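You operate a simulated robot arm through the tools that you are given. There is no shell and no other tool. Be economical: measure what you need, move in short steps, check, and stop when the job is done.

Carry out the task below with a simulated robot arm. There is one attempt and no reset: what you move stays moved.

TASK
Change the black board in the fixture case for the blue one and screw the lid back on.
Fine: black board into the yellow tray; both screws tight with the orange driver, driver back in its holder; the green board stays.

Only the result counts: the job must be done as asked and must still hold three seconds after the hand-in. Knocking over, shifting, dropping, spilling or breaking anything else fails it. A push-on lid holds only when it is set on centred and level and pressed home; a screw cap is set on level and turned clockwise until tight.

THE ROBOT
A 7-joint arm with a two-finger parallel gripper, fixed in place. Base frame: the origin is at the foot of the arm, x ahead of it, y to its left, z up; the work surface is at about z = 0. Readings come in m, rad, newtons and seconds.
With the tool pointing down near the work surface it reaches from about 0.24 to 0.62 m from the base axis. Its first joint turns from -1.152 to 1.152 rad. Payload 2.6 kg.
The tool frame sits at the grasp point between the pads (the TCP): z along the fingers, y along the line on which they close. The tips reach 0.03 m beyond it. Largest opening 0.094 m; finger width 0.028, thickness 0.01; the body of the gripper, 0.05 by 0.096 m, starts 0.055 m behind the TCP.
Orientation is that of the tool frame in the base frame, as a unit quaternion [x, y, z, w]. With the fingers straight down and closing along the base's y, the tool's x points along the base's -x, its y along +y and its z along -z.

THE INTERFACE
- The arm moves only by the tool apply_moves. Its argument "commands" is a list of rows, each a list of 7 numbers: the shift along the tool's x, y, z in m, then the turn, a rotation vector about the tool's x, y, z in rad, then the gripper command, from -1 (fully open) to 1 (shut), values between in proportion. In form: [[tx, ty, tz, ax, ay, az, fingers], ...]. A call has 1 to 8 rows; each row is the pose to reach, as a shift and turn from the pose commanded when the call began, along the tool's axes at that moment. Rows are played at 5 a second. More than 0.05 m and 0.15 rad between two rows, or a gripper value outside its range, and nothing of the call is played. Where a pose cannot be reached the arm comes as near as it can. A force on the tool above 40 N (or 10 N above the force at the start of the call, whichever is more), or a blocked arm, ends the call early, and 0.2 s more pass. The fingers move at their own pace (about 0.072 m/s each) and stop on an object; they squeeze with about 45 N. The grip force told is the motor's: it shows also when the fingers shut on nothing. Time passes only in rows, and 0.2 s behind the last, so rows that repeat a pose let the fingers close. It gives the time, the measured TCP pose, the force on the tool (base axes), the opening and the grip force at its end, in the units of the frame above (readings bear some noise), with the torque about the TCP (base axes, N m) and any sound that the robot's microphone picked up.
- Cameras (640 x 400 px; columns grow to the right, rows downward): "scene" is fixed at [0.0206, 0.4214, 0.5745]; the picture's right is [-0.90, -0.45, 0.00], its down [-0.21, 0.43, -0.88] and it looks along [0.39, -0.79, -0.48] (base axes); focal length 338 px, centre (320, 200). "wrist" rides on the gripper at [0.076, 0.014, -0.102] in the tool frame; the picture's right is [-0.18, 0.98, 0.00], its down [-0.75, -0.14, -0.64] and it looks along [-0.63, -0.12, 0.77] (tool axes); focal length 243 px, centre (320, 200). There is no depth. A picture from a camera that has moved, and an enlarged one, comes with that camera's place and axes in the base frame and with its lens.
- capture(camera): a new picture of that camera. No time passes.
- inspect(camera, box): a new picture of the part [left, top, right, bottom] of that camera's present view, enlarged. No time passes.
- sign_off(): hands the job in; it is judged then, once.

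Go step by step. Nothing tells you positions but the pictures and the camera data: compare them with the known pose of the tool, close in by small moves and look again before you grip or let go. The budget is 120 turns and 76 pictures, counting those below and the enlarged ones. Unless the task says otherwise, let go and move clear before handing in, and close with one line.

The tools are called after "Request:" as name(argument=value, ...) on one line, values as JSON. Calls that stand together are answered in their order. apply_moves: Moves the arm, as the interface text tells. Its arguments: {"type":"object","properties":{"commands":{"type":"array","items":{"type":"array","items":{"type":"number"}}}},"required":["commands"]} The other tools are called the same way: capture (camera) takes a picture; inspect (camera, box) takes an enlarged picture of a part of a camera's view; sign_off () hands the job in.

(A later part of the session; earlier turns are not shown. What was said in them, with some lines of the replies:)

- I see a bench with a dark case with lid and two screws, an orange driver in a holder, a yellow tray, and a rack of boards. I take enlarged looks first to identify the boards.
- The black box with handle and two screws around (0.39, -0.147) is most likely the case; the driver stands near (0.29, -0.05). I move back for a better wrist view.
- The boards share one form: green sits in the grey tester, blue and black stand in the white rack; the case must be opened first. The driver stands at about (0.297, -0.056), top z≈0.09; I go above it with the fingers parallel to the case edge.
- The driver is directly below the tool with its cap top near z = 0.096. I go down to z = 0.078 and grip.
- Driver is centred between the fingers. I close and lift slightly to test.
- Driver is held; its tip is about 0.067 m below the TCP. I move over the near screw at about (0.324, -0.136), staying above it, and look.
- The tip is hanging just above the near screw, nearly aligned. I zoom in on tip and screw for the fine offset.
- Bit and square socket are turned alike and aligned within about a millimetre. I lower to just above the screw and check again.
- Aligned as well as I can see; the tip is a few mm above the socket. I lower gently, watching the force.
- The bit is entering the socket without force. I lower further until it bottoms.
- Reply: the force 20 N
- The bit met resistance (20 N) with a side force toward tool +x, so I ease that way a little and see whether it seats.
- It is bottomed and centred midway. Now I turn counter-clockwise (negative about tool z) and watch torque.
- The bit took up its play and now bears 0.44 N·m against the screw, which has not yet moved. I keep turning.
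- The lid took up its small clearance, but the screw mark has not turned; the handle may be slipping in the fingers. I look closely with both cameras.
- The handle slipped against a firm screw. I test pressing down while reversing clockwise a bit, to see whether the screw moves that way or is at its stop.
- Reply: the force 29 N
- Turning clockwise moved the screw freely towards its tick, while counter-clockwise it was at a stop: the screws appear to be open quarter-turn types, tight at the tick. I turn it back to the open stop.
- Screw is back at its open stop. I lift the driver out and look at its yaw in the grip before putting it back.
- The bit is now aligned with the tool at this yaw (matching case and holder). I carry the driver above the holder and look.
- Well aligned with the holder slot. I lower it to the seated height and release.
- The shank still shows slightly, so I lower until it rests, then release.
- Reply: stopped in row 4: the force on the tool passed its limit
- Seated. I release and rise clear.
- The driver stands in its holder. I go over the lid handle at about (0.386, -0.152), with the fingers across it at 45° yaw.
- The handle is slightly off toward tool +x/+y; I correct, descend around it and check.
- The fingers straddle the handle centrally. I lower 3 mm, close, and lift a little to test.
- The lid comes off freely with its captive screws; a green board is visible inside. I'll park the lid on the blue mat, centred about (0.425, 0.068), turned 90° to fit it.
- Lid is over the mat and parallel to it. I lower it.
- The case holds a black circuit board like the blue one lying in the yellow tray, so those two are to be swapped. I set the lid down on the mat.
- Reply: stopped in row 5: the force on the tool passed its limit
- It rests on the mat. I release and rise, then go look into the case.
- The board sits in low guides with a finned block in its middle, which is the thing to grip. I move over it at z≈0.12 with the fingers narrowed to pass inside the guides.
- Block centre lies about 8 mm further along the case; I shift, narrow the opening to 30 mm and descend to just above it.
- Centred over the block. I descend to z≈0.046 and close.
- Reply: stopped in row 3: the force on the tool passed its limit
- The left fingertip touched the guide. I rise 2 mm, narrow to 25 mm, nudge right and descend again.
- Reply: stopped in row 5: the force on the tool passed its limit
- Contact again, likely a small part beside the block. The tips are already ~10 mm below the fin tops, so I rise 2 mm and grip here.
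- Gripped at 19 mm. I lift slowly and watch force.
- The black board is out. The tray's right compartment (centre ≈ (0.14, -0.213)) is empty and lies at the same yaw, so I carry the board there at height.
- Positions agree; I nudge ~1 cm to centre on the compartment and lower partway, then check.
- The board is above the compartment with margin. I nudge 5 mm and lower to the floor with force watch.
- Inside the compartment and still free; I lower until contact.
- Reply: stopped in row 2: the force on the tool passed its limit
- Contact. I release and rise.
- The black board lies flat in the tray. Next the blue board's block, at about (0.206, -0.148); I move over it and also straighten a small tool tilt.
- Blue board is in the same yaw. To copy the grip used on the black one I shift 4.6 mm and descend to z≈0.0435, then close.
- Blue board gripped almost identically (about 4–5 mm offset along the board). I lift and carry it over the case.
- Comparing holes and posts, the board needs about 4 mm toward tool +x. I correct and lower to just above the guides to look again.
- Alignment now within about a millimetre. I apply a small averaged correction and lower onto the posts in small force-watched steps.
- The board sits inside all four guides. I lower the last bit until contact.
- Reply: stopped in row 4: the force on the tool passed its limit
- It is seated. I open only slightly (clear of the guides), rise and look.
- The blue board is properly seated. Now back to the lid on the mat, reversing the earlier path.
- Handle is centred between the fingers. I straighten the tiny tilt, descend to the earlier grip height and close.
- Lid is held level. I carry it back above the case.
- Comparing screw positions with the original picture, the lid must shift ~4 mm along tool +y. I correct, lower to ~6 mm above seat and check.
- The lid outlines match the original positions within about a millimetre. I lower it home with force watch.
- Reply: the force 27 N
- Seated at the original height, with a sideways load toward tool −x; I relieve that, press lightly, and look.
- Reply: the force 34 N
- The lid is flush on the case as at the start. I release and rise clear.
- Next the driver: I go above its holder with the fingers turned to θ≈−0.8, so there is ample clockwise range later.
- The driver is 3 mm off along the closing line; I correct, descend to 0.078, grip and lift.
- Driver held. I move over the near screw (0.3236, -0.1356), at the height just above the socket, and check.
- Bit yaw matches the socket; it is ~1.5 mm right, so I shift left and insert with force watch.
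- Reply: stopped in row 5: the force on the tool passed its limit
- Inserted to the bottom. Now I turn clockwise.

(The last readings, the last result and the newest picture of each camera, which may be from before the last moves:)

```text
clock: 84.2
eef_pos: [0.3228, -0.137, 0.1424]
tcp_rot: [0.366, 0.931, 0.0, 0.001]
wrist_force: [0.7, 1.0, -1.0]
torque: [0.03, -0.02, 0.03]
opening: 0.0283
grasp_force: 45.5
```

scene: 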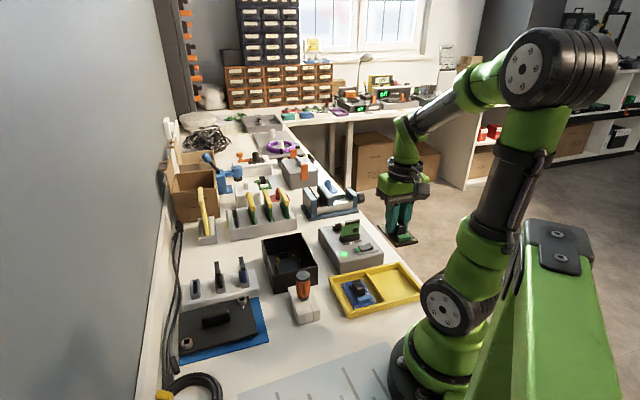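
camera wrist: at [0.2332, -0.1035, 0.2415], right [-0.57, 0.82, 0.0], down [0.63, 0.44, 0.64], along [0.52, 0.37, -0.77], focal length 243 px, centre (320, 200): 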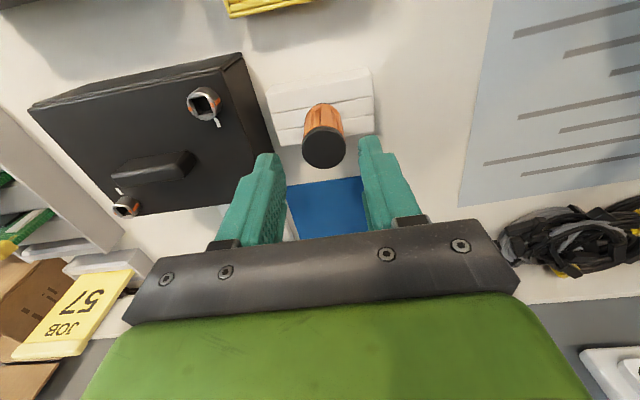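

No resistance yet after ~1.5 rad; I continue until torque builds.

Request:
apply_moves(commands=[[0, 0, 0.001, 0, 0, 0.12, 1], [0, 0, 0.001, 0, 0, 0.24, 1], [0, 0, 0.001, 0, 0, 0.36, 1], [0, 0, 0.001, 0, 0, 0.36, 1]])

Request:
inspect(camera="scene", box=[240, 200, 340, 280])

```text
clock: 85.2
eef_pos: [0.323, -0.1372, 0.1417]
tcp_rot: [0.526, 0.851, 0.0, 0.001]
wrist_force: [1.0, 3.3, 6.6]
torque: [0.3, -0.18, 0.39]
opening: 0.0284
grasp_force: 45.4
```

```text
5.00 times, centred on (290, 240) of scene
camera zoom: at [0.0206, 0.4214, 0.5745], right [-0.9, -0.45, 0.0], down [-0.21, 0.43, -0.88], along [0.39, -0.79, -0.48], focal length 1691 px, centre (470, 0)
```

zoom: 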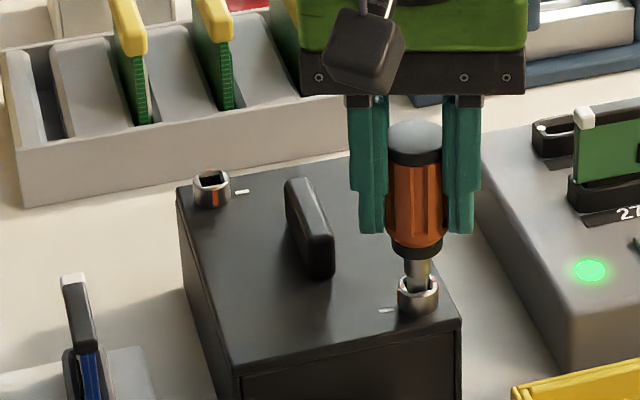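

Torque rose to 0.39 N·m after about a quarter turn and the mark now points to the tick. I turn a little more to be sure it is tight.

Request:
apply_moves(commands=[[0, 0, 0, 0, 0, 0.12, 1], [0, 0, 0, 0, 0, 0.2, 1], [0, 0, 0, 0, 0, 0.2, 1]])

```text
clock: 86.0
eef_pos: [0.3239, -0.1377, 0.1407]
tcp_rot: [0.608, 0.794, 0.0, 0.002]
wrist_force: [6.4, 3.0, -1.4]
torque: [-0.07, -0.68, 0.41]
opening: 0.0287
grasp_force: 45.0
```

Near screw is tight (torque at grip limit). I relieve, lift out, turn back, and go to the far screw at about (0.455, -0.164).

Request:
apply_moves(commands=[[0, 0, 0, 0, 0, -0.12, 1], [0, 0, -0.002, 0, 0, -0.24, 1], [0, 0, -0.025, 0, 0, -0.26, 1], [0, 0, -0.05, 0, 0, -0.4, 1], [0, 0, -0.05, 0, 0, -0.54, 1], [0, 0, -0.05, 0, 0, -0.68, 1], [0, 0, -0.05, 0, 0, -0.82, 1], [0, 0, -0.05, 0, 0, -0.94, 1]])

```text
clock: 87.8
eef_pos: [0.3233, -0.1366, 0.1918]
tcp_rot: [0.181, 0.984, 0.0, 0.001]
wrist_force: [0.6, -0.8, 0.5]
torque: [0.01, 0.02, -0.03]
opening: 0.0287
grasp_force: 44.4
```

Request:
apply_moves(commands=[[-0.022, 0.0035, 0, 0, 0, -0.14, 1], [-0.044, 0.007, 0, 0, 0, -0.28, 1], [-0.066, 0.0105, 0, 0, 0, -0.42, 1], [-0.088, 0.014, 0, 0, 0, -0.56, 1], [-0.11, 0.0175, 0, 0, 0, -0.7, 1], [-0.1328, 0.0211, 0, 0, 0, -0.84, 1], [-0.1328, 0.0211, 0.03, 0, 0, -0.934, 1], [-0.1328, 0.0211, 0.03, 0, 0, -0.934, 1]])

Request:
inspect(camera="wrist", box=[260, 70, 380, 160])

```text
clock: 89.6
eef_pos: [0.454, -0.1634, 0.1624]
tcp_rot: [-0.28, 0.96, 0.0, 0.002]
wrist_force: [-0.8, -0.5, 0.4]
torque: [0.0, 0.04, -0.02]
opening: 0.0285
grasp_force: 44.8
```

```text
4.44 times, centred on (320, 115) of wrist
camera zoom: at [0.3812, -0.1926, 0.2646], right [-0.37, 0.93, 0.0], down [0.71, 0.29, 0.64], along [0.6, 0.24, -0.77], focal length 1078 px, centre (320, 578)
```

zoom: 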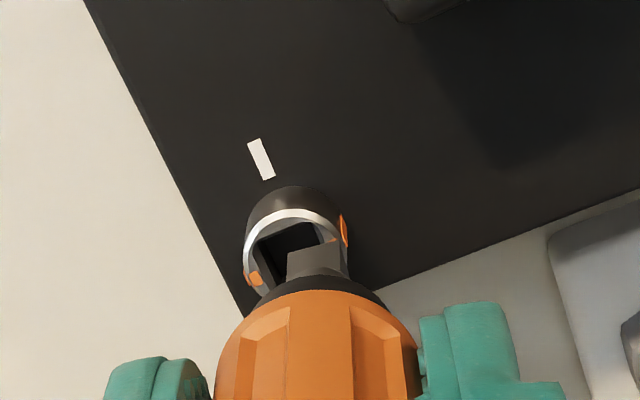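

The far socket is ~4 mm to the left of the bit and nearly matched in yaw. I correct, then lower with force watch; seat expected near z≈0.142.

Request:
apply_moves(commands=[[-0.001, -0.004, 0, 0, 0, -0.09, 1], [-0.001, -0.004, 0.006, 0, 0, -0.09, 1], [-0.001, -0.004, 0.011, 0, 0, -0.09, 1], [-0.001, -0.004, 0.014, 0, 0, -0.09, 1], [-0.001, -0.004, 0.017, 0, 0, -0.09, 1], [-0.001, -0.004, 0.02, 0, 0, -0.09, 1], [-0.001, -0.004, 0.023, 0, 0, -0.09, 1]])

```text
clock: 91.2
eef_pos: [0.4583, -0.1678, 0.1449]
tcp_rot: [-0.321, 0.947, -0.001, 0.004]
wrist_force: [-1.4, 0.5, 4.2]
torque: [-0.11, 0.02, -0.01]
opening: 0.0285
grasp_force: 45.3
stopped in row 7: the force on the tool passed its limit (the readings are from after the stop); the commanded pose is now the measured one
```

It went in ~5 mm. I press lightly while starting the clockwise turn so the bit can settle.

Request:
apply_moves(commands=[[0, 0, 0.002, 0, 0, 0.1, 1], [0, 0, 0.003, 0, 0, 0.2, 1], [0, 0, 0.003, 0, 0, 0.3, 1], [0, 0, 0.003, 0, 0, 0.4, 1], [0, 0, 0.003, 0, 0, 0.4, 1]])

```text
clock: 92.4
eef_pos: [0.4598, -0.167, 0.1431]
tcp_rot: [-0.127, 0.992, -0.001, 0.006]
wrist_force: [-9.2, 8.3, 30.4]
torque: [0.6, 0.63, 0.0]
opening: 0.0285
grasp_force: 45.1
```

Bottomed with a side load; I ease off the press and centre, and continue turning.

Request:
apply_moves(commands=[[0.001, 0.0015, -0.002, 0, 0, 0.05, 1], [0.001, 0.0015, -0.002, 0, 0, 0.19, 1], [0.001, 0.0015, -0.002, 0, 0, 0.33, 1], [0.001, 0.0015, -0.002, 0, 0, 0.47, 1], [0.001, 0.0015, -0.002, 0, 0, 0.61, 1], [0.001, 0.0015, -0.002, 0, 0, 0.75, 1], [0.001, 0.0015, -0.002, 0, 0, 0.75, 1]])

Request:
inspect(camera="scene", box=[250, 220, 300, 260])

```text
clock: 94.0
eef_pos: [0.4584, -0.1666, 0.1436]
tcp_rot: [0.246, 0.969, 0.0, 0.005]
wrist_force: [12.6, -3.3, -3.0]
torque: [-0.17, -0.93, 0.02]
opening: 0.0282
grasp_force: 45.1
```

```text
10.00 times, centred on (275, 240) of scene
camera zoom: at [0.0206, 0.4214, 0.5745], right [-0.9, -0.45, 0.0], down [-0.21, 0.43, -0.88], along [0.39, -0.79, -0.48], focal length 3381 px, centre (770, -200)
```

zoom: 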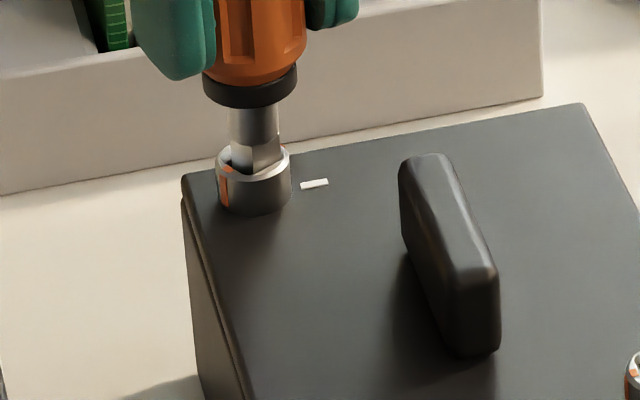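

The far screw is turning with the bit. I continue clockwise until torque builds.

Request:
apply_moves(commands=[[-0.0013, 0.0004, 0, 0, 0, 0.14, 1], [-0.0013, 0.0004, 0, 0, 0, 0.28, 1], [-0.0013, 0.0004, 0, 0, 0, 0.42, 1], [-0.0013, 0.0004, 0, 0, 0, 0.56, 1], [-0.0013, 0.0004, 0, 0, 0, 0.56, 1]])

Request:
apply_moves(commands=[[0, 0, 0, 0, 0, 0.12, 1], [0, 0, 0, 0, 0, 0.24, 1], [0, 0, 0, 0, 0, 0.24, 1]])

```text
clock: 95.2
eef_pos: [0.4596, -0.1654, 0.1426]
tcp_rot: [0.505, 0.863, 0.002, 0.005]
wrist_force: [-3.8, 2.2, 7.5]
torque: [0.14, 0.24, 0.01]
opening: 0.0284
grasp_force: 45.3
```

```text
clock: 96.0
eef_pos: [0.4584, -0.1656, 0.1431]
tcp_rot: [0.604, 0.797, 0.003, 0.003]
wrist_force: [-3.4, 5.2, 3.6]
torque: [0.32, 0.15, 0.14]
opening: 0.0282
grasp_force: 45.0
```

Torque begins to build; I turn further.

Request:
apply_moves(commands=[[0, 0, 0, 0, 0, 0.1, 1], [0, 0, 0, 0, 0, 0.2, 1], [0, 0, 0, 0, 0, 0.3, 1], [0, 0, 0, 0, 0, 0.3, 1]])

```text
clock: 97.0
eef_pos: [0.4577, -0.1667, 0.1421]
tcp_rot: [0.716, 0.698, 0.003, 0.003]
wrist_force: [5.9, 0.7, -7.1]
torque: [0.02, -0.24, 0.57]
opening: 0.0283
grasp_force: 45.9
```

The far screw is tight (0.57 N·m). I relieve the torque, lift the driver out and head back to the holder.

Request:
apply_moves(commands=[[0, 0, 0, 0, 0, -0.14, 1], [0, 0, -0.002, 0, 0, -0.28, 1], [0, 0, -0.01, 0, 0, -0.36, 1], [0, 0, -0.035, 0, 0, -0.36, 1], [0, 0, -0.06, 0, 0, -0.44, 1], [0, 0, -0.06, 0, 0, -0.58, 1], [0, 0, -0.06, 0, 0, -0.72, 1], [0, 0, -0.06, 0, 0, -0.86, 1]])

```text
clock: 98.8
eef_pos: [0.4587, -0.1675, 0.2037]
tcp_rot: [0.359, 0.934, 0.001, 0.004]
wrist_force: [-0.1, 0.0, -1.1]
torque: [0.02, 0.0, -0.02]
opening: 0.0283
grasp_force: 45.2
```

Request:
apply_moves(commands=[[0.028, -0.004, 0, 0, 0, -0.14, 1], [0.056, -0.008, 0, 0, 0, -0.28, 1], [0.084, -0.0116, 0, 0, 0, -0.42, 1], [0.112, -0.0155, 0, 0, 0, -0.56, 1], [0.14, -0.0194, 0, 0, 0, -0.7, 1], [0.168, -0.0233, 0, 0, 0, -0.84, 1], [0.1958, -0.027, 0, 0, 0, -0.98, 1], [0.1958, -0.027, 0, 0, 0, -1.098, 1]])

```text
clock: 100.6
eef_pos: [0.2952, -0.0557, 0.2028]
tcp_rot: [-0.183, 0.983, -0.001, 0.005]
wrist_force: [0.2, -0.5, -0.1]
torque: [-0.05, 0.01, -0.03]
opening: 0.0283
grasp_force: 44.9
```

Request:
apply_moves(commands=[[0, 0, 0.04, -0.004, 0.009, 0, 1], [0, 0, 0.08, -0.004, 0.009, 0, 1], [0, 0, 0.08, -0.004, 0.009, 0, 1]])

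Request:
inspect(camera="wrist", box=[260, 70, 380, 160])

```text
clock: 101.4
eef_pos: [0.2948, -0.0544, 0.1219]
tcp_rot: [-0.181, 0.984, 0.0, 0.001]
wrist_force: [-0.2, -0.1, -0.1]
torque: [0.0, 0.01, 0.0]
opening: 0.0283
grasp_force: 44.6
```

```text
4.44 times, centred on (320, 115) of wrist
camera zoom: at [0.2188, -0.0681, 0.2241], right [-0.18, 0.98, 0.0], down [0.76, 0.14, 0.64], along [0.63, 0.11, -0.77], focal length 1078 px, centre (320, 578)
```

zoom: 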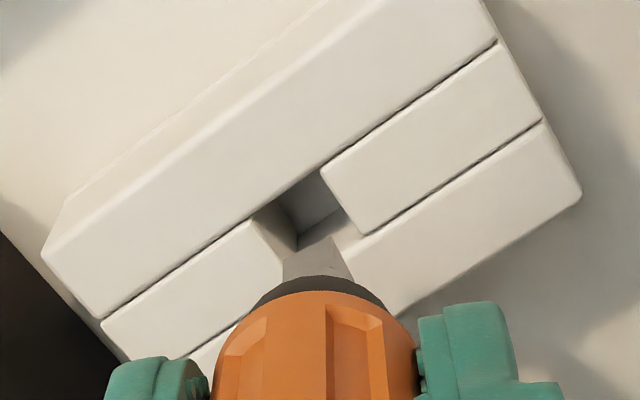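

The bit must turn ~0.08 rad counter-clockwise and move ~2 mm; I correct and lower with force watch.

Request:
apply_moves(commands=[[0.001, -0.002, 0.005, 0, 0, -0.08, 1], [0.001, -0.002, 0.016, 0, 0, -0.08, 1], [0.001, -0.002, 0.024, 0, 0, -0.08, 1], [0.001, -0.002, 0.032, 0, 0, -0.08, 1], [0.001, -0.002, 0.038, 0, 0, -0.08, 1], [0.001, -0.002, 0.041, 0, 0, -0.08, 1]])

```text
clock: 102.7
eef_pos: [0.296, -0.0572, 0.0855]
tcp_rot: [-0.218, 0.976, -0.001, 0.002]
wrist_force: [-1.7, 0.4, 5.2]
torque: [-0.01, 0.1, 0.0]
opening: 0.0283
grasp_force: 45.2
stopped in row 6: the force on the tool passed its limit (the readings are from after the stop); the commanded pose is now the measured one
```

It stopped ~4 mm above the expected seat. I ease with a small yaw wiggle under light pressure.

Request:
apply_moves(commands=[[0, 0, 0.001, 0, 0, -0.06, 1], [0, 0, 0.002, 0, 0, -0.1, 1], [0, 0, 0.003, 0, 0, 0, 1], [0, 0, 0.003, 0, 0, 0.08, 1], [0, 0, 0.004, 0, 0, 0.0, 1], [0, 0, 0.004, 0, 0, 0.0, 1]])

```text
clock: 104.1
eef_pos: [0.2971, -0.0566, 0.0827]
tcp_rot: [-0.219, 0.976, 0.0, 0.002]
wrist_force: [6.1, 9.3, 0.2]
torque: [0.47, -0.34, -0.05]
opening: 0.0286
grasp_force: 44.8
```

It moved deeper, with only a side load now. I relieve that and keep lowering.

Request:
apply_moves(commands=[[-0.0013, 0.0008, 0, 0, 0, 0, 1], [-0.0013, 0.0008, 0.001, 0, 0, 0, 1], [-0.0013, 0.0008, 0.002, 0, 0, 0, 1], [-0.0013, 0.0008, 0.003, 0, 0, 0, 1], [-0.0013, 0.0008, 0.004, 0, 0, 0, 1], [-0.0013, 0.0008, 0.005, 0, 0, 0, 1]])

```text
clock: 105.5
eef_pos: [0.2982, -0.0555, 0.0767]
tcp_rot: [-0.218, 0.976, -0.001, 0.003]
wrist_force: [-4.1, -0.1, 10.5]
torque: [-0.03, 0.25, -0.04]
opening: 0.0282
grasp_force: 45.1
```

Seated at 0.0767, matching the original. I release and rise clear, then take the last picture.

Request:
apply_moves(commands=[[0, 0, -0.0005, 0, 0, 0, 1], [0, 0, -0.0005, 0, 0, 0, 0], [0, 0, -0.0005, 0, 0, 0, 0], [0, 0, -0.0005, 0, 0, 0, 0], [0, 0, -0.03, 0, 0, 0, 0], [0, 0, -0.075, 0, 0, 0, 0], [0, 0, -0.12, 0, 0, 0, 0], [0, 0, -0.165, 0, 0, 0, 0]])

Request:
apply_moves(commands=[[0.0, 0.04, -0.03, 0, 0, 0, 0], [0.0, 0.08, -0.06, 0, 0, 0, 0], [0.0, 0.12, -0.06, 0, 0, 0, 0], [0.0, 0.12, -0.06, 0, 0, 0, 0]])

Request:
inspect(camera="scene", box=[240, 210, 430, 330])

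```text
clock: 107.3
eef_pos: [0.2979, -0.056, 0.2448]
tcp_rot: [-0.219, 0.976, -0.001, 0.003]
wrist_force: [0.0, 0.3, -0.2]
torque: [0.02, -0.01, -0.02]
opening: 0.047
grasp_force: 0.1
```

```text
clock: 108.3
eef_pos: [0.2464, 0.0542, 0.3021]
tcp_rot: [-0.219, 0.976, 0.0, 0.003]
wrist_force: [-0.8, 1.2, -0.6]
torque: [-0.01, 0.02, -0.02]
opening: 0.0469
grasp_force: 0.1
```

```text
3.33 times, centred on (335, 270) of scene
camera zoom: at [0.0206, 0.4214, 0.5745], right [-0.9, -0.45, 0.0], down [-0.21, 0.43, -0.88], along [0.39, -0.79, -0.48], focal length 1127 px, centre (270, -33)
```

zoom: 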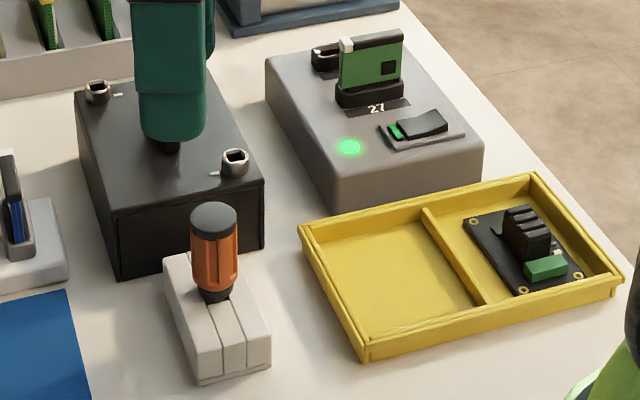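

The last picture shows the lid flush, both screws turned to their ticks, the driver in its holder, the black board in the yellow tray and the green board untouched. I hand in.

Request:
sign_off()

```text
The job is handed in.
```

The blue board is in the fixture case, the lid is back on with both screws tight, the black board is in the yellow tray, the driver is back in its holder, and the green board was not touched.
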